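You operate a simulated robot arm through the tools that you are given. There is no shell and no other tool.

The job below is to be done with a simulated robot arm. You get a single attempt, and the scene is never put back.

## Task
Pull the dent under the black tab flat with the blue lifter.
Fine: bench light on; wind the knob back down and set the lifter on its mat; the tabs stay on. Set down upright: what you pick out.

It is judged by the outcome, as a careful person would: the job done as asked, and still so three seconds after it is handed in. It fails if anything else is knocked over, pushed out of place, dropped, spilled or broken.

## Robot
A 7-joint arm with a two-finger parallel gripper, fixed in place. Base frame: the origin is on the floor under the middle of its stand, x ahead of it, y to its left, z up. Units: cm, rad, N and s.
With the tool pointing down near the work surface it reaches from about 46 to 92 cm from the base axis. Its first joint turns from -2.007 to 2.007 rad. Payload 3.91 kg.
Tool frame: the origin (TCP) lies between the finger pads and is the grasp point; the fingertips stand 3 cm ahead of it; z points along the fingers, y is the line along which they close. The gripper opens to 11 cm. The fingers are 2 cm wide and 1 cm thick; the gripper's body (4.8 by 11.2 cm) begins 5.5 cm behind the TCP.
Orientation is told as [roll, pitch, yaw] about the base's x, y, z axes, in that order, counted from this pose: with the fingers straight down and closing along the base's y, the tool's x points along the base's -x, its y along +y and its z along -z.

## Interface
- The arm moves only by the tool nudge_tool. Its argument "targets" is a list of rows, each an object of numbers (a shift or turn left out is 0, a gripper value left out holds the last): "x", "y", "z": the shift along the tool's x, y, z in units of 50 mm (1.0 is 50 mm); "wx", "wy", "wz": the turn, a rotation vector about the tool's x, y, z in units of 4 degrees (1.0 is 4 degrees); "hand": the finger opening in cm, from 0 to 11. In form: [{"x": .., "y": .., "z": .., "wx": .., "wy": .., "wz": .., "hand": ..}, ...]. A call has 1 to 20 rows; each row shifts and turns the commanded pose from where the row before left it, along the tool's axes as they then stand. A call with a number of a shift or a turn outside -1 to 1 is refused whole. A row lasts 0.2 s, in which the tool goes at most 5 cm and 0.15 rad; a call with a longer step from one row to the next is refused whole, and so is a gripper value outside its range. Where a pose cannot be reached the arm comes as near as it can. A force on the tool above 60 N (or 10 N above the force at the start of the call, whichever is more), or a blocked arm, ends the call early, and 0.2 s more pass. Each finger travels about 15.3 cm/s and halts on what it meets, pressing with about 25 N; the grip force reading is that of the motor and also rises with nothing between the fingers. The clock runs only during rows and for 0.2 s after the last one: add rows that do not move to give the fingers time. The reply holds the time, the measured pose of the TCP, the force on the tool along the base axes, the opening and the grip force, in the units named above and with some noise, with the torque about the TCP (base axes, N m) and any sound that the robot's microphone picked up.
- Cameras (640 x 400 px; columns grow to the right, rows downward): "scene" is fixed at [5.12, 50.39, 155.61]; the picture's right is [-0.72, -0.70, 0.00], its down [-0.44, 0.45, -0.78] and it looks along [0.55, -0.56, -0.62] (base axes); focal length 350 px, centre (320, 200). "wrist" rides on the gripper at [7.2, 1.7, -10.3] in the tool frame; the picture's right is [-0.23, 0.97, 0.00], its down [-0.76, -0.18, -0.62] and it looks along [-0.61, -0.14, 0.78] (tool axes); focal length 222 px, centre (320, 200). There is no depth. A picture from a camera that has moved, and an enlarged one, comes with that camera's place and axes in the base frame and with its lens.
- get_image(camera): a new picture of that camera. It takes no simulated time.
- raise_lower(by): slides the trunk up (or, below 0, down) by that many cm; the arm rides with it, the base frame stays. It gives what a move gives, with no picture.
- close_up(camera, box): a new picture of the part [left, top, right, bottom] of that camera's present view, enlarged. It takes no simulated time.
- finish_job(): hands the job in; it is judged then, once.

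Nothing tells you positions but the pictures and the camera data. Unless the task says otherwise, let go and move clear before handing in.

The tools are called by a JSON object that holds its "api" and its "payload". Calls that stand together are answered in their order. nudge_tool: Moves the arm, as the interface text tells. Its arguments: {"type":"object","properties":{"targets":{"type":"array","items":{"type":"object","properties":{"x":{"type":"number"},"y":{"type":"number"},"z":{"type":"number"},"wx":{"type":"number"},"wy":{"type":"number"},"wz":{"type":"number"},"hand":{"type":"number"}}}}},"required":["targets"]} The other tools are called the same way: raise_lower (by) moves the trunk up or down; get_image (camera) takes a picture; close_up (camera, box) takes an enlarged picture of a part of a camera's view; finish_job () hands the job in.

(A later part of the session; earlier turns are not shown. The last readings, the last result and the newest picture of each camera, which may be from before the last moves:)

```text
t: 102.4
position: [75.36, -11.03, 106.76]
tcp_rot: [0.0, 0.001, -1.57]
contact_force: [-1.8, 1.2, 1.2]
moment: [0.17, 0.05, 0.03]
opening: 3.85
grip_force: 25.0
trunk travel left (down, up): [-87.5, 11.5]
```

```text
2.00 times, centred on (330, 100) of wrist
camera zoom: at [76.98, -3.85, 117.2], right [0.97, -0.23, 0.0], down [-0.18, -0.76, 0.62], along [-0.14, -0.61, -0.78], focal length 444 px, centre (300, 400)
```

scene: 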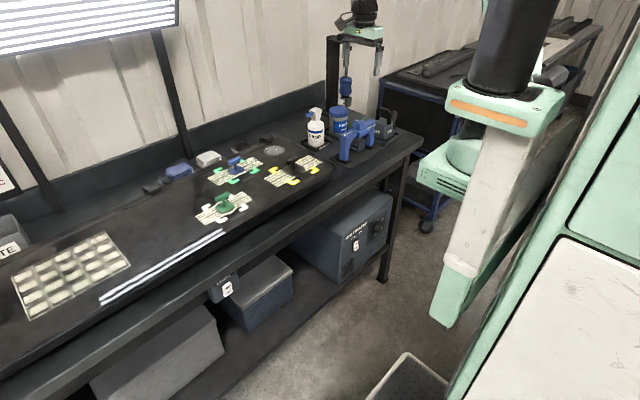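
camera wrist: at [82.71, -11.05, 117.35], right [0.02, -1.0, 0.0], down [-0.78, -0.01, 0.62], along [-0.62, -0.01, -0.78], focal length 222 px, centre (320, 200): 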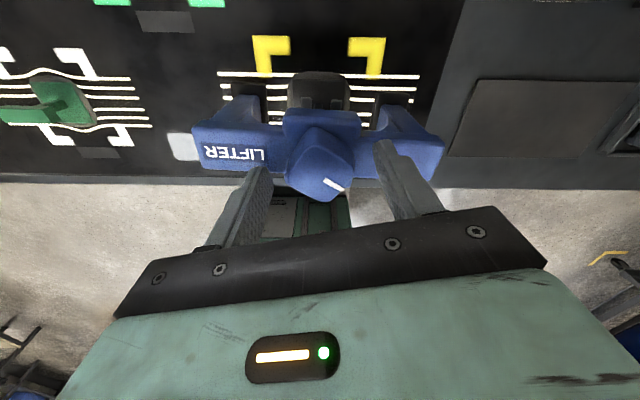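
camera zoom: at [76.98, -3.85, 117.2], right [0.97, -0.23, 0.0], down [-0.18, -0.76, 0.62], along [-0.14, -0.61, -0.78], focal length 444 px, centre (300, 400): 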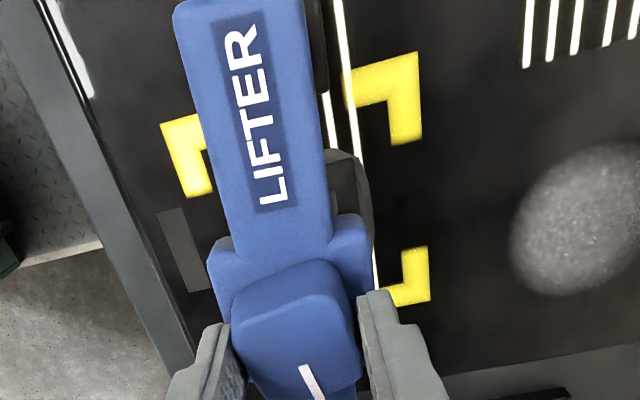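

The claw has dropped clear of the bar (about 0.7 cm below the loaded position), so the tension is off. I'll release the knob and swing round to the reference view to check the dent unloaded.

{"api": "nudge_tool", "payload": {"targets": [{"hand": 5}, {"hand": 7}, {"wz": 1}, {"wz": 1}, {"wz": 1}, {"wz": 1}, {"wz": 1}, {"wz": 1}, {"wz": 1}, {"wz": 1}, {"wz": 1}, {"wz": 1}, {"wz": 1}, {"wz": 1}, {"wz": 1}, {"wz": 1}, {"wz": 1}, {"wz": 1}, {"wz": 1}, {"wz": 1}]}}

{"api": "nudge_tool", "payload": {"targets": [{"wz": 1}, {}]}}

{"api": "close_up", "payload": {"camera": "wrist", "box": [342, 70, 390, 106]}}

{"api": "close_up", "payload": {"camera": "wrist", "box": [255, 70, 303, 106]}}

{"api": "close_up", "payload": {"camera": "wrist", "box": [220, 60, 420, 220]}}

{"api": "close_up", "payload": {"camera": "scene", "box": [284, 156, 298, 168]}}

```text
t: 106.6
position: [75.22, -11.16, 106.64]
tcp_rot: [0.0, 0.001, -2.827]
contact_force: [0.8, -0.2, -0.2]
moment: [0.0, 0.02, -0.01]
opening: 6.97
grip_force: 0.1
trunk travel left (down, up): [-87.5, 11.5]
```

```text
t: 107.2
position: [75.41, -11.19, 106.7]
tcp_rot: [-0.001, 0.001, -2.897]
contact_force: [0.6, -0.7, 0.1]
moment: [0.01, 0.01, -0.03]
opening: 7.01
grip_force: 0.1
trunk travel left (down, up): [-87.5, 11.5]
```

```text
11.11 times, centred on (366, 88) of wrist
camera zoom: at [82.71, -11.05, 117.22], right [0.02, -1.0, 0.0], down [-0.78, -0.01, 0.62], along [-0.62, -0.01, -0.78], focal length 2468 px, centre (-191, 1444)
```

zoom: 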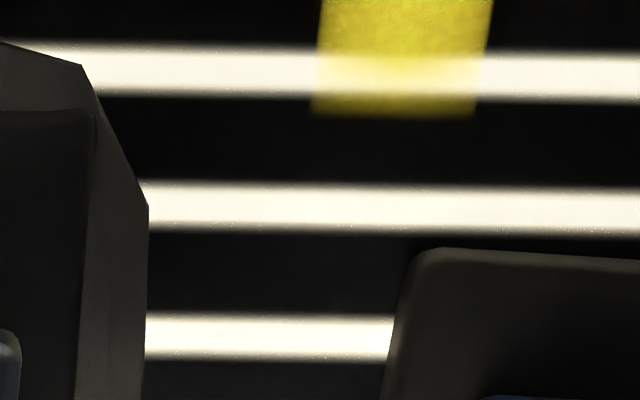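

```text
11.11 times, centred on (279, 88) of wrist
camera zoom: at [82.71, -11.05, 117.22], right [0.02, -1.0, 0.0], down [-0.78, -0.01, 0.62], along [-0.62, -0.01, -0.78], focal length 2468 px, centre (776, 1444)
```

zoom: 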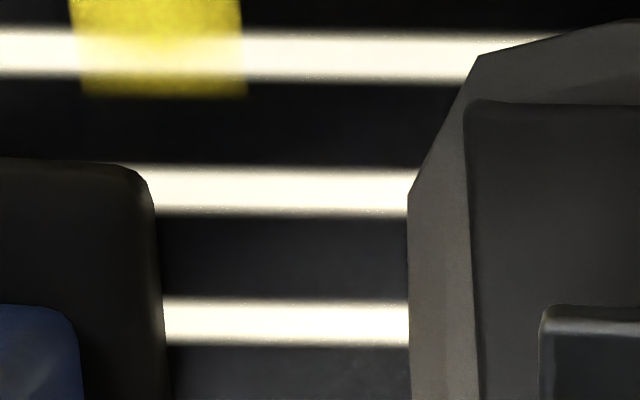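

```text
2.50 times, centred on (320, 140) of wrist
camera zoom: at [82.71, -11.05, 117.22], right [0.02, -1.0, 0.0], down [-0.78, -0.01, 0.62], along [-0.62, -0.01, -0.78], focal length 555 px, centre (320, 350)
```

zoom: 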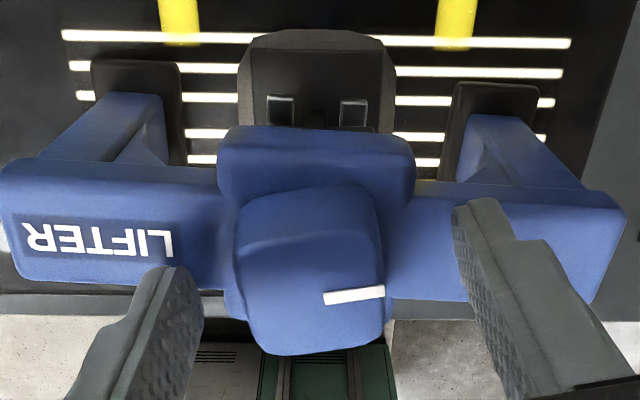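

```text
16.00 times, centred on (291, 162) of scene
camera zoom: at [5.12, 50.39, 155.61], right [-0.72, -0.7, 0.0], down [-0.44, 0.45, -0.78], along [0.55, -0.56, -0.62], focal length 5607 px, centre (784, 808)
```

zoom: 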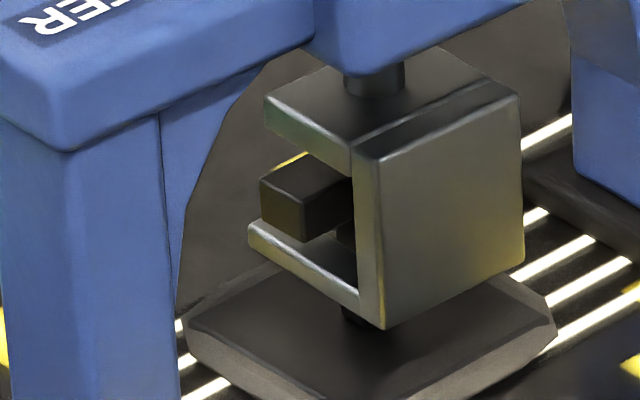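

Unloaded, the stripes run straight on both sides — the dent is flat and the tab still on. Next I turn the gripper back to the lifter's own yaw (≈-94°), lower onto the boss and take hold of it.

{"api": "nudge_tool", "payload": {"targets": [{"hand": 8.5, "z": -0.1}, {"wz": -1}, {"wz": -1}, {"wz": -1}, {"wz": -1}, {"wz": -1}, {"wz": -1}, {"wz": -1}, {"wz": -1}, {"wz": -1}, {"wz": -1}, {"wz": -1}, {"wz": -1}, {"wz": -1}, {"wz": -1}, {"wz": -1}, {"wz": -1}, {"wz": -1}, {"wz": -1}]}}

{"api": "nudge_tool", "payload": {"targets": [{}]}}

{"api": "close_up", "payload": {"camera": "wrist", "box": [220, 40, 420, 220]}}

{"api": "close_up", "payload": {"camera": "scene", "box": [260, 115, 335, 180]}}

```text
t: 111.2
position: [75.47, -11.1, 107.27]
tcp_rot: [0.0, 0.0, -1.639]
contact_force: [-0.1, 0.2, 0.5]
moment: [0.01, 0.0, 0.01]
opening: 8.5
grip_force: 0.1
trunk travel left (down, up): [-87.5, 11.5]
```

```text
t: 111.6
position: [75.47, -11.2, 107.12]
tcp_rot: [-0.001, 0.0, -1.639]
contact_force: [0.3, 0.2, -0.1]
moment: [0.05, 0.01, -0.01]
opening: 8.53
grip_force: 0.0
trunk travel left (down, up): [-87.5, 11.5]
```

```text
2.22 times, centred on (320, 130) of wrist
camera zoom: at [77.54, -4.08, 117.73], right [0.96, -0.29, 0.0], down [-0.23, -0.75, 0.62], along [-0.18, -0.6, -0.78], focal length 494 px, centre (320, 356)
```

zoom: 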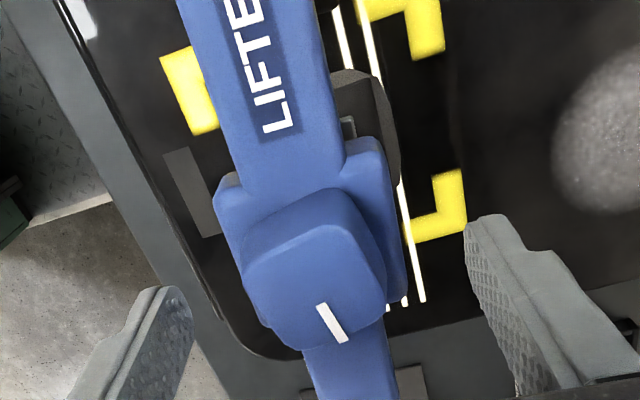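

```text
6.15 times, centred on (298, 148) of scene
camera zoom: at [5.12, 50.39, 155.61], right [-0.72, -0.7, 0.0], down [-0.44, 0.45, -0.78], along [0.55, -0.56, -0.62], focal length 2156 px, centre (458, 523)
```

zoom: 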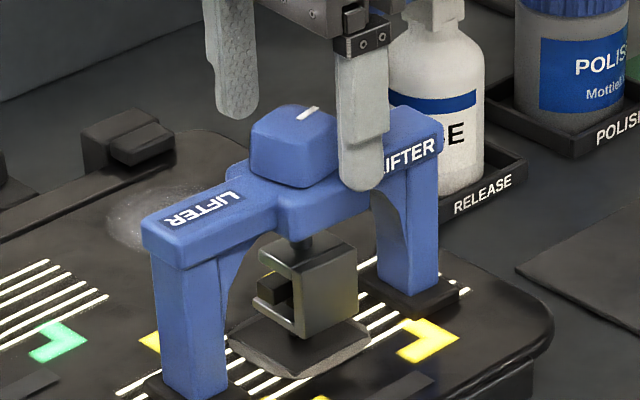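

The gripper is aligned with the lifter's beam. Lowering around the boss and gripping.

{"api": "nudge_tool", "payload": {"targets": [{"z": 0.33}, {"z": 0.33}, {}]}}

{"api": "nudge_tool", "payload": {"targets": [{"hand": 6}, {"hand": 4.5}, {"hand": 3}, {"hand": 2}, {}]}}

{"api": "close_up", "payload": {"camera": "scene", "box": [260, 115, 335, 180]}}

{"api": "close_up", "payload": {"camera": "scene", "box": [284, 156, 298, 168]}}

```text
t: 112.4
position: [75.53, -11.12, 103.78]
tcp_rot: [0.001, 0.0, -1.638]
contact_force: [-0.2, 0.3, 0.3]
moment: [-0.03, 0.04, 0.0]
opening: 8.51
grip_force: 0.1
trunk travel left (down, up): [-87.5, 11.5]
```

```text
t: 113.6
position: [75.51, -11.13, 103.85]
tcp_rot: [0.0, -0.001, -1.64]
contact_force: [-2.5, 0.5, -0.5]
moment: [-0.1, 0.16, -0.04]
opening: 5.38
grip_force: 25.2
trunk travel left (down, up): [-87.5, 11.5]
```

```text
6.15 times, centred on (298, 148) of scene
camera zoom: at [5.12, 50.39, 155.61], right [-0.72, -0.7, 0.0], down [-0.44, 0.45, -0.78], along [0.55, -0.56, -0.62], focal length 2156 px, centre (458, 523)
```

zoom: 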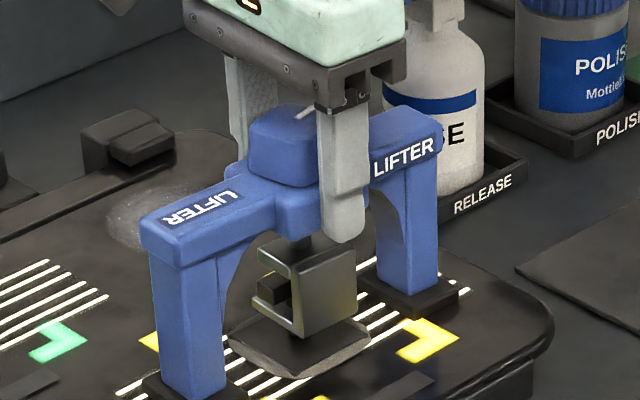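

```text
16.00 times, centred on (291, 162) of scene
camera zoom: at [5.12, 50.39, 155.61], right [-0.72, -0.7, 0.0], down [-0.44, 0.45, -0.78], along [0.55, -0.56, -0.62], focal length 5607 px, centre (784, 808)
```

zoom: 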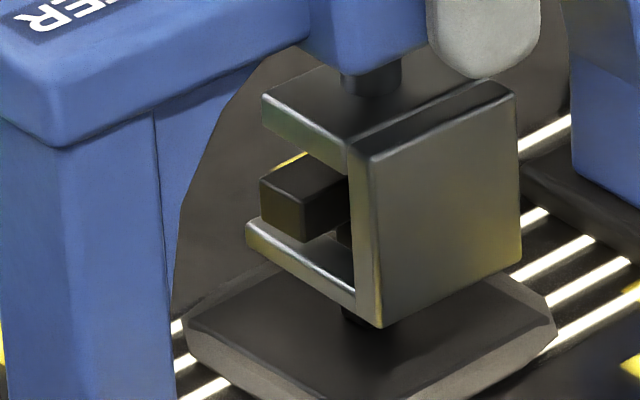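

{"api": "nudge_tool", "payload": {"targets": [{"z": -0.03}, {}]}}

{"api": "nudge_tool", "payload": {"targets": [{"y": -0.06}, {}]}}

{"api": "close_up", "payload": {"camera": "scene", "box": [284, 156, 298, 168]}}

```text
t: 114.2
position: [75.53, -11.2, 104.05]
tcp_rot: [0.0, 0.002, -1.641]
contact_force: [0.4, -0.2, 0.7]
moment: [-0.03, -0.02, -0.02]
opening: 5.42
grip_force: 24.6
trunk travel left (down, up): [-87.5, 11.5]
```

```text
t: 114.8
position: [75.19, -11.16, 103.94]
tcp_rot: [0.001, 0.0, -1.64]
contact_force: [0.0, 0.3, -0.1]
moment: [-0.03, -0.01, -0.02]
opening: 5.38
grip_force: 24.9
trunk travel left (down, up): [-87.5, 11.5]
```

```text
16.00 times, centred on (291, 162) of scene
camera zoom: at [5.12, 50.39, 155.61], right [-0.72, -0.7, 0.0], down [-0.44, 0.45, -0.78], along [0.55, -0.56, -0.62], focal length 5607 px, centre (784, 808)
```

zoom: 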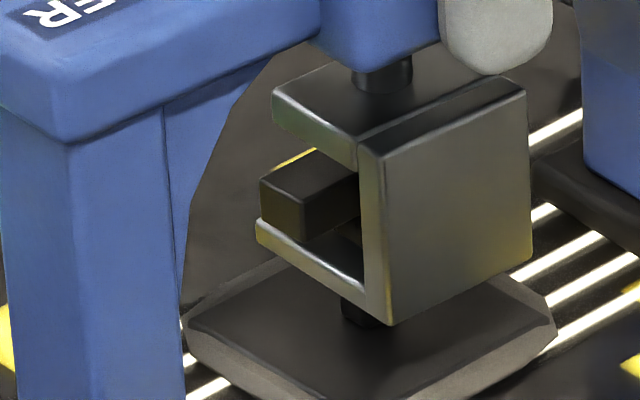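

{"api": "nudge_tool", "payload": {"targets": [{"z": -0.015}, {}]}}

{"api": "close_up", "payload": {"camera": "scene", "box": [260, 130, 335, 195]}}

{"api": "close_up", "payload": {"camera": "scene", "box": [270, 170, 298, 191]}}

```text
t: 115.4
position: [75.13, -11.04, 104.05]
tcp_rot: [0.0, -0.001, -1.64]
contact_force: [0.1, 0.4, -6.3]
moment: [0.01, -0.05, 0.01]
opening: 5.39
grip_force: 25.1
trunk travel left (down, up): [-87.5, 11.5]
```

```text
6.15 times, centred on (298, 162) of scene
camera zoom: at [5.12, 50.39, 155.61], right [-0.72, -0.7, 0.0], down [-0.44, 0.45, -0.78], along [0.55, -0.56, -0.62], focal length 2156 px, centre (458, 431)
```

zoom: 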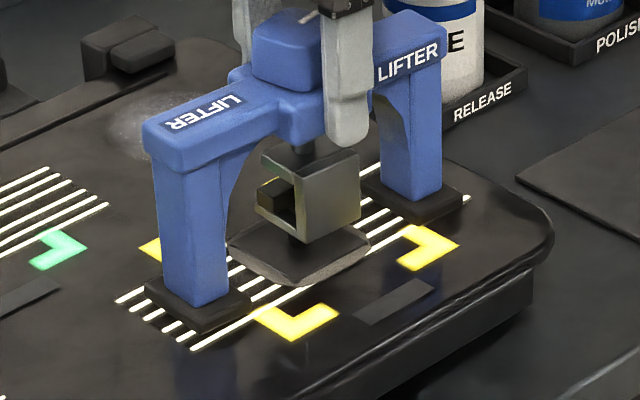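

```text
16.00 times, centred on (284, 180) of scene
camera zoom: at [5.12, 50.39, 155.61], right [-0.72, -0.7, 0.0], down [-0.44, 0.45, -0.78], along [0.55, -0.56, -0.62], focal length 5607 px, centre (896, 512)
```

zoom: 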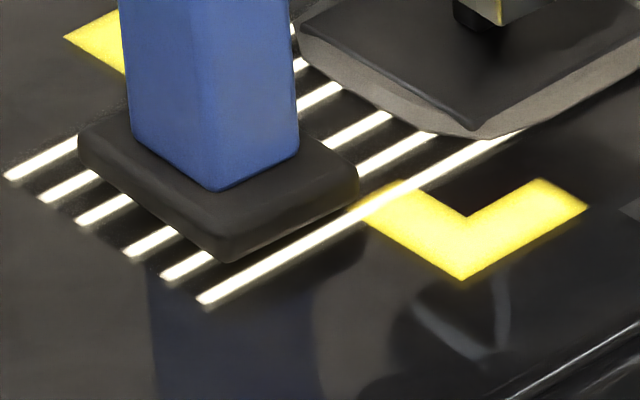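

The lifter is now just off the panel. Sliding it back off the tab in small steps.

{"api": "nudge_tool", "payload": {"targets": [{"y": -0.08}, {"y": -0.08}, {}]}}

{"api": "close_up", "payload": {"camera": "scene", "box": [284, 154, 312, 175]}}

```text
t: 116.2
position: [74.33, -10.96, 104.27]
tcp_rot: [0.001, 0.001, -1.641]
contact_force: [0.1, 0.6, -5.9]
moment: [-0.04, -0.02, -0.03]
opening: 5.4
grip_force: 25.1
trunk travel left (down, up): [-87.5, 11.5]
```

```text
16.00 times, centred on (298, 164) of scene
camera zoom: at [5.12, 50.39, 155.61], right [-0.72, -0.7, 0.0], down [-0.44, 0.45, -0.78], along [0.55, -0.56, -0.62], focal length 5607 px, centre (672, 768)
```

zoom: 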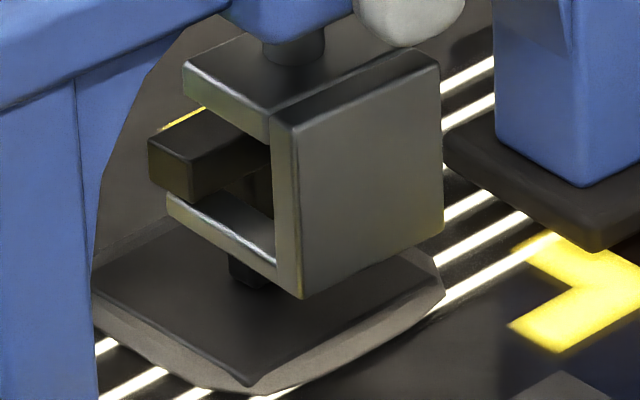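

{"api": "nudge_tool", "payload": {"targets": [{"y": -0.1}, {"y": -0.1}, {}]}}

{"api": "nudge_tool", "payload": {"targets": [{"y": -0.12}, {"y": -0.12}, {"y": -0.12}, {}]}}

{"api": "close_up", "payload": {"camera": "scene", "box": [270, 135, 330, 185]}}

```text
t: 117.0
position: [73.41, -11.07, 104.24]
tcp_rot: [0.001, 0.0, -1.639]
contact_force: [-0.7, 0.2, -5.3]
moment: [-0.02, 0.01, 0.01]
opening: 5.41
grip_force: 25.1
trunk travel left (down, up): [-87.5, 11.5]
```

```text
t: 118.0
position: [71.56, -10.86, 104.21]
tcp_rot: [-0.002, 0.0, -1.638]
contact_force: [-0.3, 0.4, -5.6]
moment: [-0.05, 0.02, -0.01]
opening: 5.38
grip_force: 25.4
trunk travel left (down, up): [-87.5, 11.5]
```

```text
8.00 times, centred on (300, 160) of scene
camera zoom: at [5.12, 50.39, 155.61], right [-0.72, -0.7, 0.0], down [-0.44, 0.45, -0.78], along [0.55, -0.56, -0.62], focal length 2803 px, centre (480, 520)
```

zoom: 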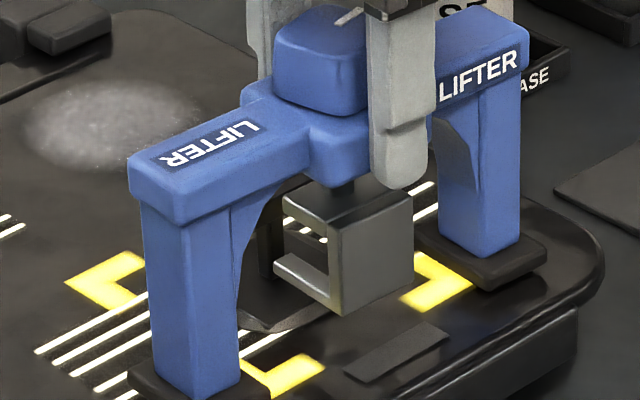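

The claw is clear of the tab. I'll lift, square up the yaw and carry the lifter back over its mat.

{"api": "nudge_tool", "payload": {"targets": [{"z": -0.4}, {"z": -0.5}, {"wz": -1}, {}]}}

{"api": "nudge_tool", "payload": {"targets": [{"x": -0.4, "y": 0.04}, {"x": -0.8, "y": 0.04}, {"x": -0.8, "y": 0.04}, {"x": -0.8, "y": 0.04}, {"x": -0.8, "y": 0.04}, {"x": -0.8, "y": 0.04}, {"x": -0.8, "y": 0.04}, {"x": -0.4, "y": 0.02}, {}]}}

{"api": "close_up", "payload": {"camera": "scene", "box": [310, 80, 420, 175]}}

{"api": "get_image", "payload": {"camera": "wrist"}}

{"api": "close_up", "payload": {"camera": "scene", "box": [260, 150, 330, 195]}}

```text
t: 119.0
position: [71.61, -10.9, 108.69]
tcp_rot: [0.0, 0.002, -1.57]
contact_force: [-0.2, 0.2, -6.4]
moment: [-0.04, -0.04, 0.03]
opening: 5.4
grip_force: 25.2
trunk travel left (down, up): [-87.5, 11.5]
```

```text
t: 121.0
position: [73.06, -38.83, 108.65]
tcp_rot: [0.0, 0.002, -1.571]
contact_force: [0.4, 0.0, -7.2]
moment: [-0.01, -0.02, 0.01]
opening: 5.39
grip_force: 24.6
trunk travel left (down, up): [-87.5, 11.5]
```

```text
4.21 times, centred on (365, 128) of scene
camera zoom: at [5.12, 50.39, 155.61], right [-0.72, -0.7, 0.0], down [-0.44, 0.45, -0.78], along [0.55, -0.56, -0.62], focal length 1476 px, centre (130, 505)
```

zoom: 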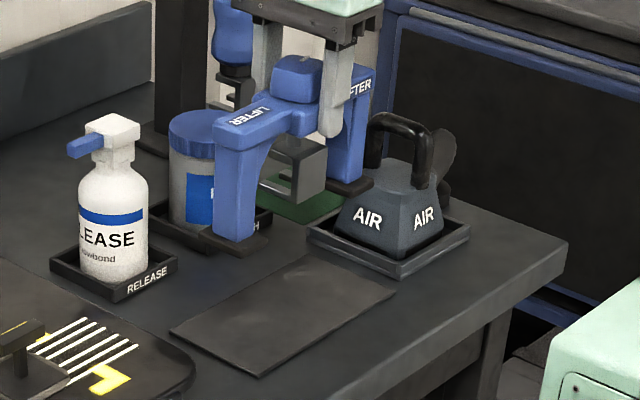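

```text
taken
camera wrist: at [74.64, -31.62, 119.11], right [0.97, -0.23, 0.0], down [-0.18, -0.76, 0.62], along [-0.14, -0.61, -0.78], focal length 222 px, centre (320, 200)
```

wrist: 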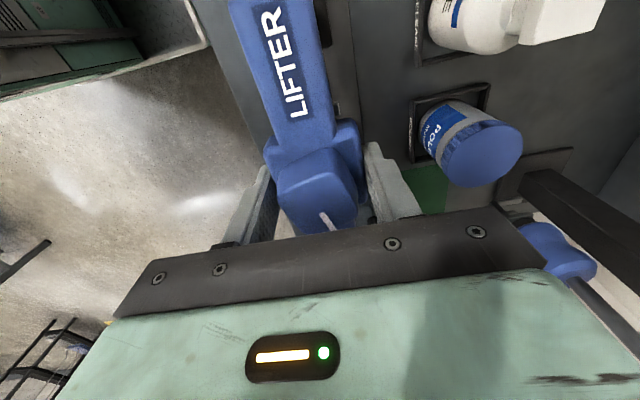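

```text
8.89 times, centred on (295, 172) of scene
camera zoom: at [5.12, 50.39, 155.61], right [-0.72, -0.7, 0.0], down [-0.44, 0.45, -0.78], along [0.55, -0.56, -0.62], focal length 3115 px, centre (542, 444)
```

zoom: 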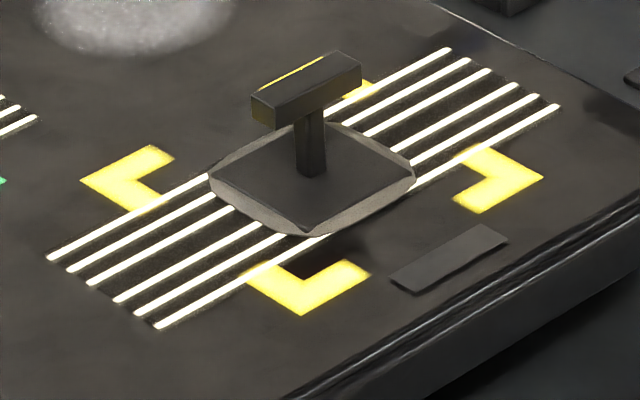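

The tab is intact and its stripes are straight. The lifter is above its mat at the original pick-up position; lowering it now.

{"api": "nudge_tool", "payload": {"targets": [{"z": 0.5}, {"z": 0.5}, {"z": 0.5}, {"z": 0.2}, {}]}}

{"api": "nudge_tool", "payload": {"targets": [{"z": 0.08}, {"z": 0.04}, {}]}}

{"api": "close_up", "payload": {"camera": "scene", "box": [320, 90, 410, 165]}}

```text
t: 122.2
position: [73.14, -38.88, 100.05]
tcp_rot: [0.0, 0.0, -1.569]
contact_force: [0.4, -0.3, -5.6]
moment: [-0.02, -0.05, 0.0]
opening: 5.39
grip_force: 25.1
trunk travel left (down, up): [-87.5, 11.5]
```

```text
t: 123.0
position: [73.07, -38.87, 99.5]
tcp_rot: [0.0, 0.0, -1.571]
contact_force: [-0.2, 0.7, -6.8]
moment: [0.01, -0.01, 0.0]
opening: 5.38
grip_force: 25.1
trunk travel left (down, up): [-87.5, 11.5]
```

```text
5.33 times, centred on (365, 128) of scene
camera zoom: at [5.12, 50.39, 155.61], right [-0.72, -0.7, 0.0], down [-0.44, 0.45, -0.78], along [0.55, -0.56, -0.62], focal length 1869 px, centre (80, 587)
```

zoom: 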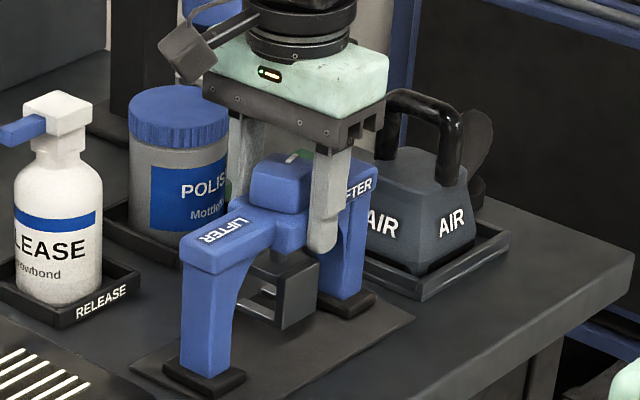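

{"api": "nudge_tool", "payload": {"targets": [{"z": 0.03}, {}]}}

{"api": "nudge_tool", "payload": {"targets": [{"z": 0.02}, {}]}}

```text
t: 123.6
position: [73.1, -38.9, 99.41]
tcp_rot: [0.001, 0.0, -1.569]
contact_force: [0.1, 0.5, -6.7]
moment: [-0.01, -0.02, 0.01]
opening: 5.41
grip_force: 25.1
trunk travel left (down, up): [-87.5, 11.5]
```

```text
t: 124.2
position: [73.02, -38.88, 99.26]
tcp_rot: [0.0, -0.001, -1.572]
contact_force: [1.0, -0.3, -6.5]
moment: [-0.02, 0.0, 0.01]
opening: 5.4
grip_force: 25.3
trunk travel left (down, up): [-87.5, 11.5]
```

{"api": "nudge_tool", "payload": {"targets": [{"z": 0.02}, {}]}}

{"api": "nudge_tool", "payload": {"targets": [{"z": 0.02}, {}]}}

```text
t: 124.8
position: [72.98, -38.82, 99.24]
tcp_rot: [0.0, 0.0, -1.57]
contact_force: [0.1, -1.0, 0.0]
moment: [0.33, 0.1, 0.0]
opening: 5.39
grip_force: 25.1
trunk travel left (down, up): [-87.5, 11.5]
```

```text
t: 125.4
position: [73.04, -38.88, 99.19]
tcp_rot: [0.002, -0.001, -1.57]
contact_force: [-1.6, -2.1, 11.3]
moment: [0.49, 0.47, 0.13]
opening: 5.38
grip_force: 25.0
trunk travel left (down, up): [-87.5, 11.5]
```

{"api": "nudge_tool", "payload": {"targets": [{"z": -0.02}, {"hand": 6}, {"hand": 7.5}, {"hand": 9}, {}]}}

{"api": "close_up", "payload": {"camera": "scene", "box": [345, 120, 385, 150]}}

{"api": "close_up", "payload": {"camera": "scene", "box": [320, 80, 420, 170]}}

```text
t: 126.6
position: [73.08, -38.89, 99.29]
tcp_rot: [0.001, -0.001, -1.57]
contact_force: [0.5, 0.2, 0.3]
moment: [0.01, -0.02, 0.03]
opening: 9.02
grip_force: 0.1
trunk travel left (down, up): [-87.5, 11.5]
```

```text
13.33 times, centred on (365, 135) of scene
camera zoom: at [5.12, 50.39, 155.61], right [-0.72, -0.7, 0.0], down [-0.44, 0.45, -0.78], along [0.55, -0.56, -0.62], focal length 4672 px, centre (-280, 1067)
```

zoom: 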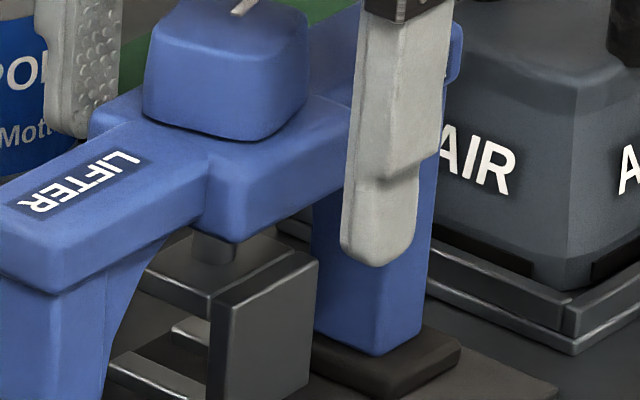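

```text
4.44 times, centred on (370, 125) of scene
camera zoom: at [5.12, 50.39, 155.61], right [-0.72, -0.7, 0.0], down [-0.44, 0.45, -0.78], along [0.55, -0.56, -0.62], focal length 1557 px, centre (98, 533)
```

zoom: 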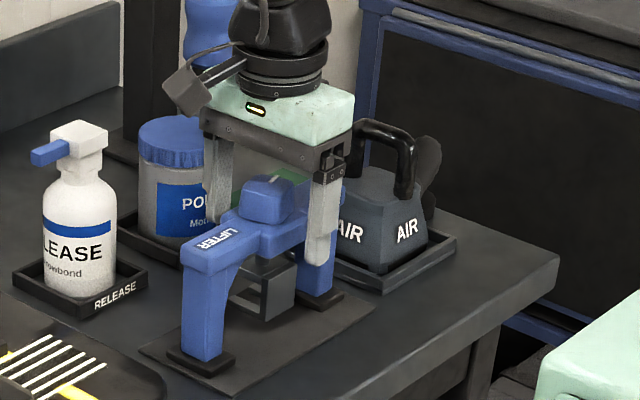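

The lifter stands on its mat, but the claw sits about 0.2 cm higher than it originally did. I'll rise, take the knob again and wind it the rest of the way down here on the mat.

{"api": "nudge_tool", "payload": {"targets": [{"z": -0.31}, {"z": -0.3}, {}]}}

{"api": "close_up", "payload": {"camera": "wrist", "box": [220, 80, 420, 240]}}

{"api": "nudge_tool", "payload": {"targets": [{"hand": 6}, {"hand": 4}, {"hand": 2.5}, {"hand": 2}, {}]}}

{"api": "close_up", "payload": {"camera": "scene", "box": [345, 120, 385, 150]}}

```text
t: 127.4
position: [73.22, -38.86, 102.26]
tcp_rot: [0.0, 0.0, -1.568]
contact_force: [0.1, -0.1, -0.3]
moment: [0.0, 0.03, 0.03]
opening: 9.01
grip_force: 0.0
trunk travel left (down, up): [-87.5, 11.5]
```

```text
2.50 times, centred on (320, 160) of wrist
camera zoom: at [74.66, -31.67, 112.77], right [0.97, -0.23, 0.0], down [-0.18, -0.76, 0.62], along [-0.14, -0.61, -0.78], focal length 555 px, centre (320, 300)
```

zoom: 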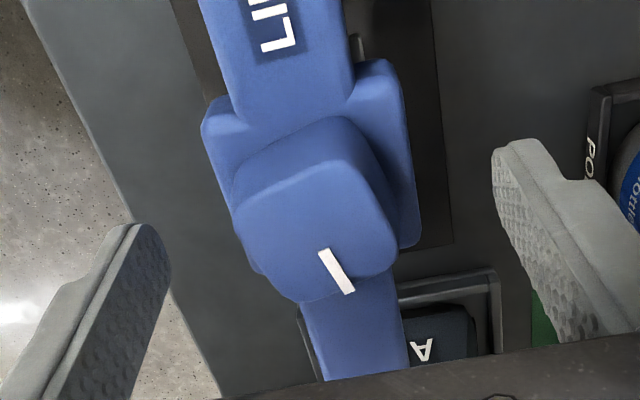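

```text
t: 128.6
position: [73.1, -38.9, 102.24]
tcp_rot: [0.0, -0.001, -1.572]
contact_force: [-1.6, 0.2, 1.1]
moment: [-0.01, 0.08, 0.03]
opening: 3.87
grip_force: 25.3
trunk travel left (down, up): [-87.5, 11.5]
```

```text
13.33 times, centred on (365, 135) of scene
camera zoom: at [5.12, 50.39, 155.61], right [-0.72, -0.7, 0.0], down [-0.44, 0.45, -0.78], along [0.55, -0.56, -0.62], focal length 4672 px, centre (-280, 1067)
```

zoom: 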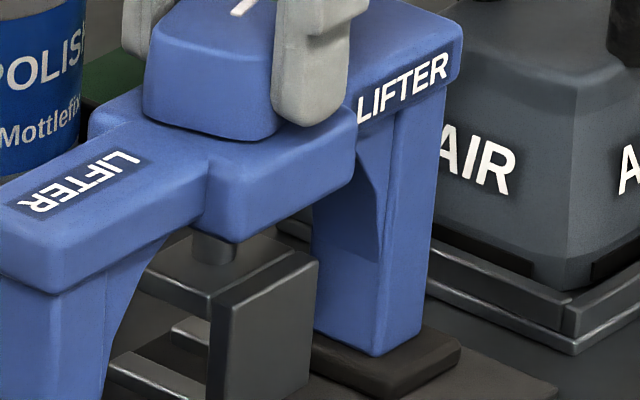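

{"api": "nudge_tool", "payload": {"targets": [{"z": 0.02}, {"wz": -1}, {"wz": -1}, {"wz": -1}, {"wz": -1}, {"wz": -1}, {"wz": -1}, {}]}}

{"api": "close_up", "payload": {"camera": "scene", "box": [345, 120, 385, 150]}}

```text
t: 130.4
position: [73.15, -38.85, 102.15]
tcp_rot: [0.002, -0.002, -1.149]
contact_force: [5.8, -1.9, 18.3]
moment: [-0.09, -0.24, -0.01]
opening: 3.83
grip_force: 25.1
trunk travel left (down, up): [-87.5, 11.5]
```

```text
13.33 times, centred on (365, 135) of scene
camera zoom: at [5.12, 50.39, 155.61], right [-0.72, -0.7, 0.0], down [-0.44, 0.45, -0.78], along [0.55, -0.56, -0.62], focal length 4672 px, centre (-280, 1067)
```

zoom: 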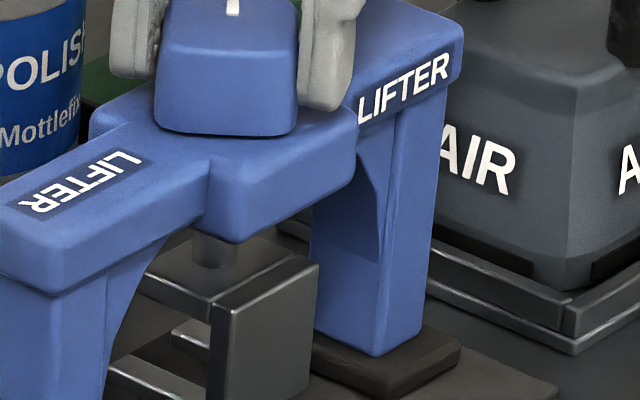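

{"api": "nudge_tool", "payload": {"targets": [{"wz": -1}, {"wz": -1}, {"wz": -1}, {}]}}

{"api": "close_up", "payload": {"camera": "scene", "box": [345, 120, 385, 150]}}

{"api": "close_up", "payload": {"camera": "scene", "box": [320, 105, 400, 170]}}

```text
t: 131.4
position: [73.06, -38.8, 102.13]
tcp_rot: [0.001, 0.0, -0.94]
contact_force: [6.4, 3.7, 21.0]
moment: [0.23, -0.2, -0.02]
opening: 3.88
grip_force: 24.9
trunk travel left (down, up): [-87.5, 11.5]
```

```text
13.33 times, centred on (365, 135) of scene
camera zoom: at [5.12, 50.39, 155.61], right [-0.72, -0.7, 0.0], down [-0.44, 0.45, -0.78], along [0.55, -0.56, -0.62], focal length 4672 px, centre (-280, 1067)
```

zoom: 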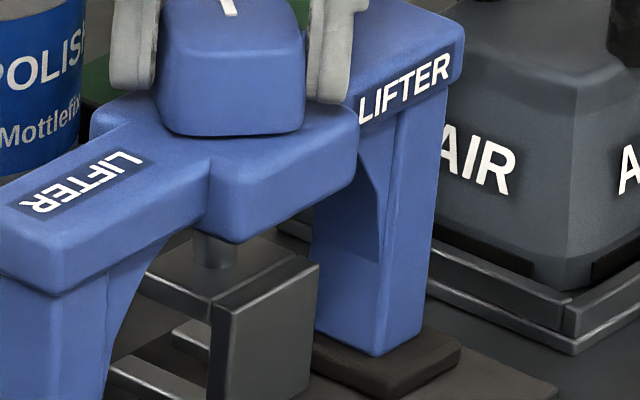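

```text
6.15 times, centred on (360, 138) of scene
camera zoom: at [5.12, 50.39, 155.61], right [-0.72, -0.7, 0.0], down [-0.44, 0.45, -0.78], along [0.55, -0.56, -0.62], focal length 2156 px, centre (74, 585)
```

zoom: 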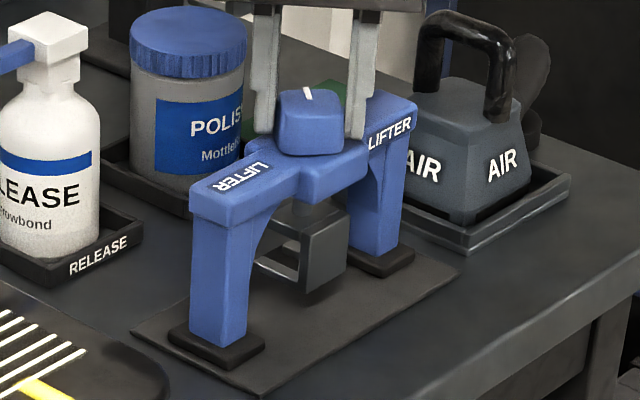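

{"api": "nudge_tool", "payload": {"targets": [{"wz": -1}, {"wz": -1}, {"wz": -1}, {"wz": -1}, {}]}}

{"api": "close_up", "payload": {"camera": "scene", "box": [345, 120, 385, 150]}}

```text
t: 132.6
position: [73.07, -38.85, 102.17]
tcp_rot: [0.0, 0.002, -0.661]
contact_force: [5.7, 10.6, 11.4]
moment: [0.22, -0.28, 0.01]
opening: 3.83
grip_force: 25.0
trunk travel left (down, up): [-87.5, 11.5]
```

```text
13.33 times, centred on (365, 135) of scene
camera zoom: at [5.12, 50.39, 155.61], right [-0.72, -0.7, 0.0], down [-0.44, 0.45, -0.78], along [0.55, -0.56, -0.62], focal length 4672 px, centre (-280, 1067)
```

zoom: 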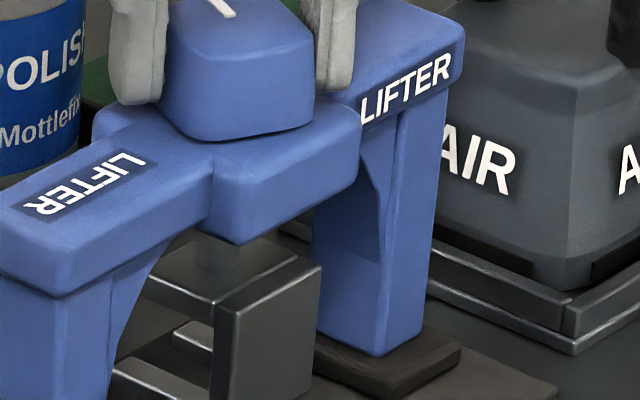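

The claw stopped descending — it is at its bottom stop, as at the start. I'll ease the side load and turn the last ~38° so the pointer also returns to its original direction, watching that the lifter doesn't shift.

{"api": "nudge_tool", "payload": {"targets": [{"x": 0.006, "y": 0.033}, {"wz": -1}, {"wz": -1}, {"wz": -1}, {}]}}

{"api": "close_up", "payload": {"camera": "scene", "box": [345, 120, 385, 150]}}

{"api": "close_up", "payload": {"camera": "scene", "box": [320, 105, 400, 170]}}

```text
t: 133.8
position: [72.97, -38.74, 102.21]
tcp_rot: [-0.003, 0.0, -0.453]
contact_force: [-0.4, -0.3, 8.2]
moment: [0.12, 0.45, 0.02]
opening: 3.82
grip_force: 25.1
trunk travel left (down, up): [-87.5, 11.5]
```

```text
13.33 times, centred on (365, 135) of scene
camera zoom: at [5.12, 50.39, 155.61], right [-0.72, -0.7, 0.0], down [-0.44, 0.45, -0.78], along [0.55, -0.56, -0.62], focal length 4672 px, centre (-280, 1067)
```

zoom: 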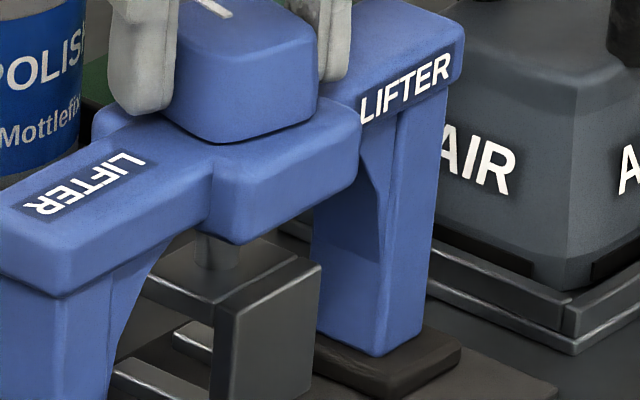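

```text
6.15 times, centred on (360, 138) of scene
camera zoom: at [5.12, 50.39, 155.61], right [-0.72, -0.7, 0.0], down [-0.44, 0.45, -0.78], along [0.55, -0.56, -0.62], focal length 2156 px, centre (74, 585)
```

zoom: 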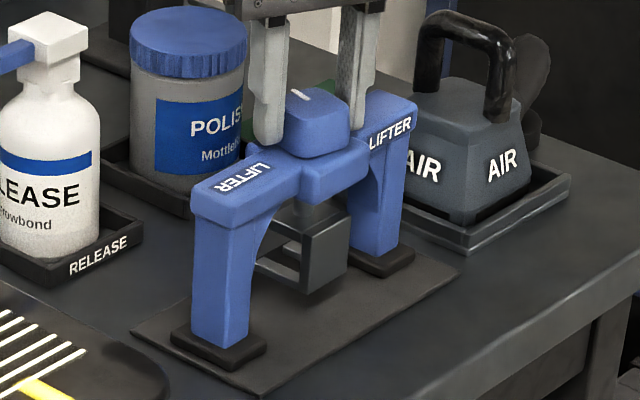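

{"api": "nudge_tool", "payload": {"targets": [{"wz": -1}, {"wz": -1}, {"wz": -1}, {"wz": -1}, {"wz": -1}, {"wz": -1}, {"wz": -0.5}, {}]}}

{"api": "close_up", "payload": {"camera": "scene", "box": [345, 120, 385, 150]}}

{"api": "close_up", "payload": {"camera": "scene", "box": [320, 105, 400, 170]}}

```text
t: 135.6
position: [73.22, -38.71, 102.14]
tcp_rot: [0.001, 0.0, 0.002]
contact_force: [0.3, 0.6, 4.1]
moment: [0.08, -0.05, -0.37]
opening: 3.89
grip_force: 24.8
trunk travel left (down, up): [-87.5, 11.5]
```

```text
13.33 times, centred on (365, 135) of scene
camera zoom: at [5.12, 50.39, 155.61], right [-0.72, -0.7, 0.0], down [-0.44, 0.45, -0.78], along [0.55, -0.56, -0.62], focal length 4672 px, centre (-280, 1067)
```

zoom: 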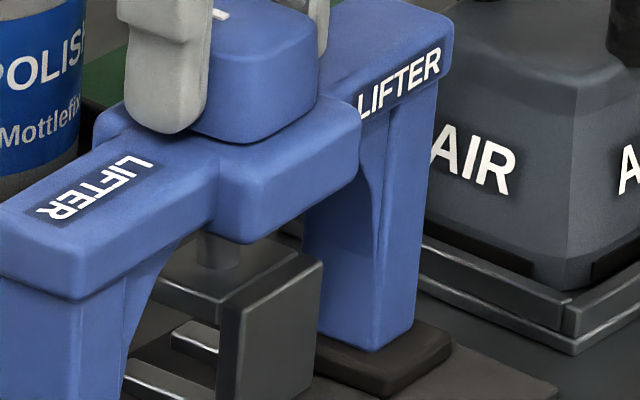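

```text
6.15 times, centred on (360, 138) of scene
camera zoom: at [5.12, 50.39, 155.61], right [-0.72, -0.7, 0.0], down [-0.44, 0.45, -0.78], along [0.55, -0.56, -0.62], focal length 2156 px, centre (74, 585)
```

zoom: 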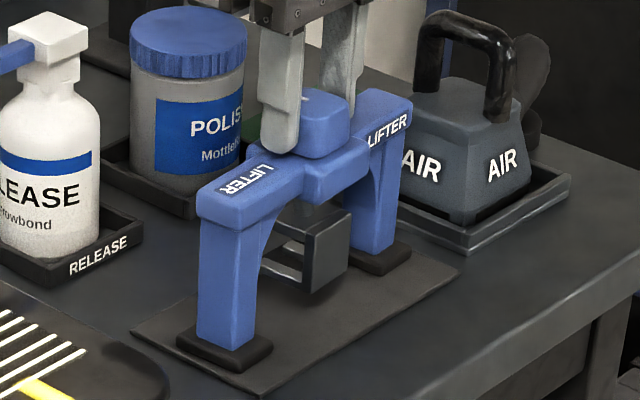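

The knob has come up against its own end stop at the original pointer direction, so it's fully wound down. I'll release it and rise clear.

{"api": "nudge_tool", "payload": {"targets": [{"z": -0.03}, {"hand": 4.5}, {"hand": 6}, {"z": -0.2}, {"z": -0.5}, {"z": -0.6}, {}]}}

{"api": "close_up", "payload": {"camera": "scene", "box": [320, 105, 400, 170]}}

{"api": "get_image", "payload": {"camera": "wrist"}}

{"api": "close_up", "payload": {"camera": "scene", "box": [345, 120, 385, 150]}}

```text
t: 137.2
position: [73.16, -38.59, 108.87]
tcp_rot: [0.001, 0.0, 0.001]
contact_force: [-0.3, -1.0, 1.2]
moment: [0.0, -0.02, 0.02]
opening: 6.0
grip_force: 0.0
trunk travel left (down, up): [-87.5, 11.5]
```

```text
6.15 times, centred on (360, 138) of scene
camera zoom: at [5.12, 50.39, 155.61], right [-0.72, -0.7, 0.0], down [-0.44, 0.45, -0.78], along [0.55, -0.56, -0.62], focal length 2156 px, centre (74, 585)
```

zoom: 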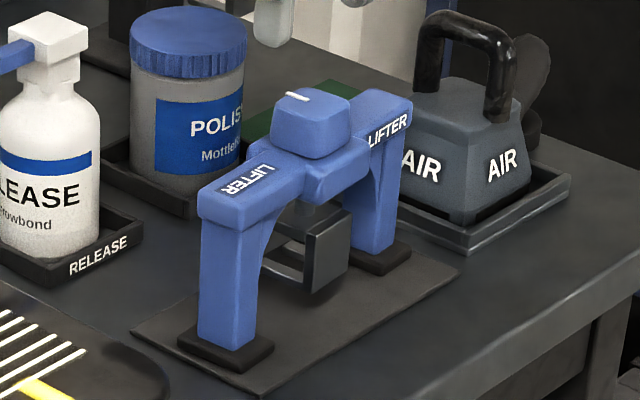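

```text
taken
camera wrist: at [65.78, -36.98, 119.31], right [0.23, 0.97, 0.0], down [0.76, -0.18, 0.62], along [0.61, -0.14, -0.78], focal length 222 px, centre (320, 200)
```

wrist: 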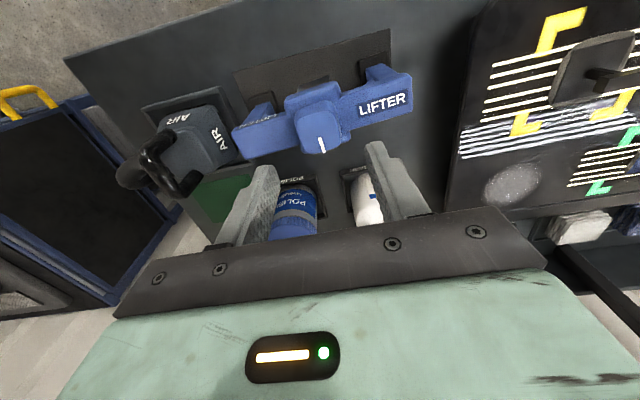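

```text
13.33 times, centred on (365, 135) of scene
camera zoom: at [5.12, 50.39, 155.61], right [-0.72, -0.7, 0.0], down [-0.44, 0.45, -0.78], along [0.55, -0.56, -0.62], focal length 4672 px, centre (-280, 1067)
```

zoom: 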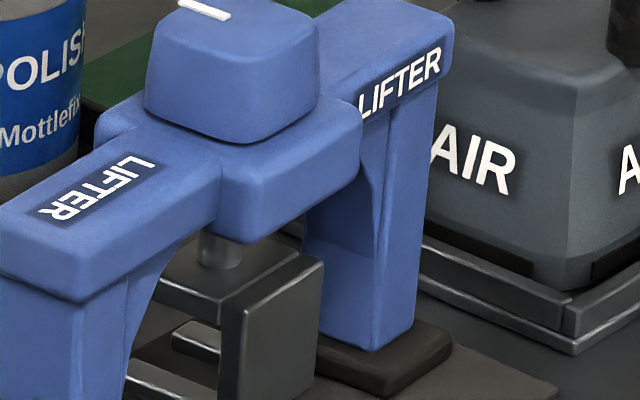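

{"api": "close_up", "payload": {"camera": "wrist", "box": [210, 20, 430, 170]}}

{"api": "close_up", "payload": {"camera": "wrist", "box": [450, 0, 640, 140]}}

{"api": "get_image", "payload": {"camera": "scene"}}

```text
2.67 times, centred on (320, 95) of wrist
camera zoom: at [65.78, -36.98, 119.31], right [0.23, 0.97, 0.0], down [0.76, -0.18, 0.62], along [0.61, -0.14, -0.78], focal length 592 px, centre (320, 480)
```

zoom: 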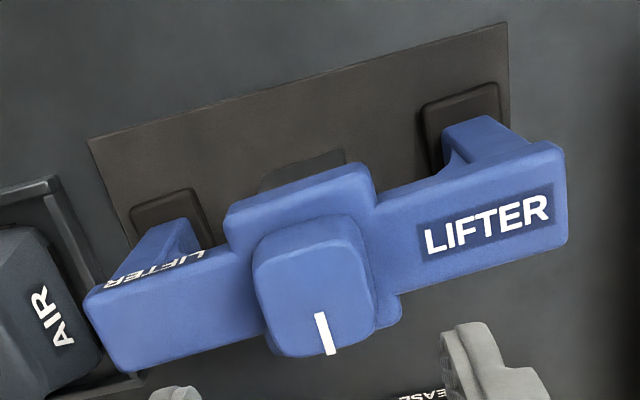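

```text
2.86 times, centred on (545, 70) of wrist
camera zoom: at [65.78, -36.98, 119.31], right [0.23, 0.97, 0.0], down [0.76, -0.18, 0.62], along [0.61, -0.14, -0.78], focal length 635 px, centre (-323, 571)
```

zoom: 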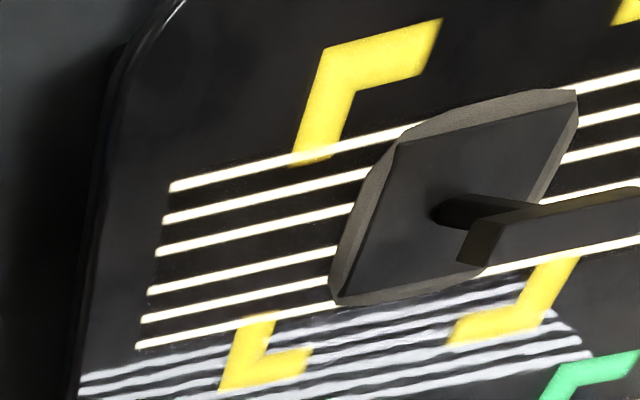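

```text
taken
```

scene: 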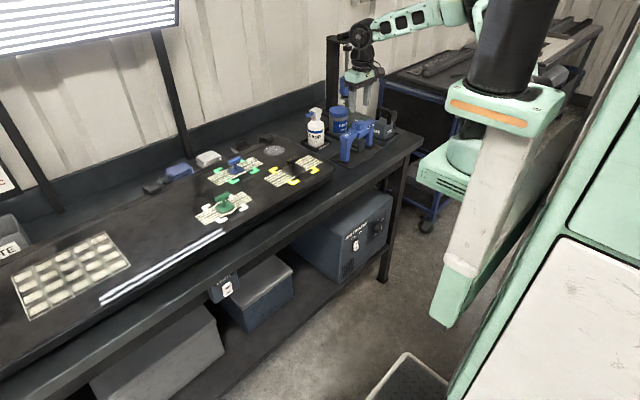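

The lifter stands upright on its mat with the knob down. I'll fly back to the earlier overhead viewpoint to compare the black tab's stripes with the "before" picture.

{"api": "nudge_tool", "payload": {"targets": [{"z": -0.9}, {"z": -0.95, "hand": 11}, {"x": 0.38, "y": 0.87}, {"x": 0.38, "y": 0.87}, {"x": 0.38, "y": 0.87}, {"x": 0.38, "y": 0.87}, {"x": 0.38, "y": 0.87}, {"x": 0.38, "y": 0.87}, {"x": 0.38, "y": 0.87}, {}]}}

{"api": "close_up", "payload": {"camera": "wrist", "box": [265, 140, 385, 215]}}

{"api": "close_up", "payload": {"camera": "wrist", "box": [268, 160, 318, 205]}}

{"api": "close_up", "payload": {"camera": "wrist", "box": [325, 150, 375, 195]}}

```text
t: 139.4
position: [60.14, -8.09, 118.13]
tcp_rot: [0.001, 0.0, 0.001]
contact_force: [-1.0, -0.3, 0.0]
moment: [-0.04, -0.05, -0.05]
opening: 11.0
grip_force: 0.0
trunk travel left (down, up): [-87.5, 11.5]
```

```text
5.33 times, centred on (325, 178) of wrist
camera zoom: at [52.73, -6.36, 128.61], right [0.23, 0.97, 0.0], down [0.76, -0.18, 0.62], along [0.61, -0.14, -0.78], focal length 1185 px, centre (293, 320)
```

zoom: 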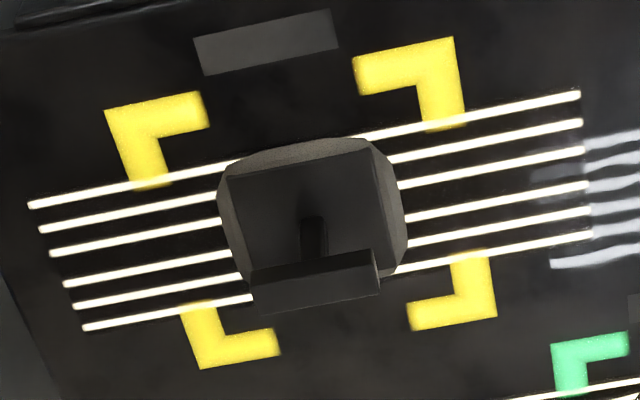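

```text
8.89 times, centred on (293, 182) of wrist
camera zoom: at [52.73, -6.36, 128.61], right [0.23, 0.97, 0.0], down [0.76, -0.18, 0.62], along [0.61, -0.14, -0.78], focal length 1974 px, centre (560, 356)
```

zoom: 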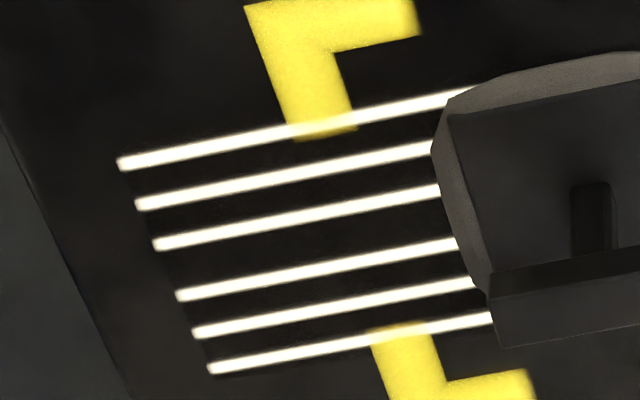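

```text
8.89 times, centred on (350, 172) of wrist
camera zoom: at [52.73, -6.36, 128.61], right [0.23, 0.97, 0.0], down [0.76, -0.18, 0.62], along [0.61, -0.14, -0.78], focal length 1974 px, centre (53, 444)
```

zoom: 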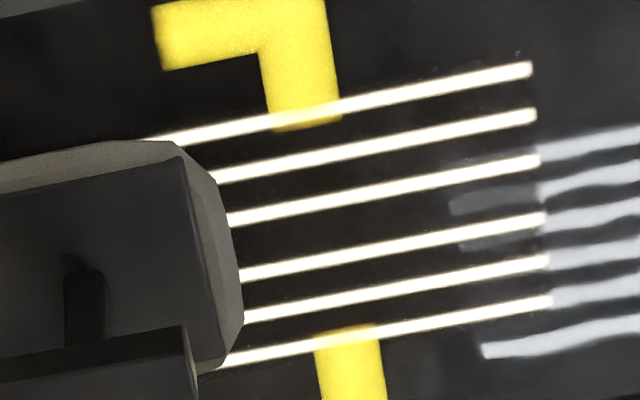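

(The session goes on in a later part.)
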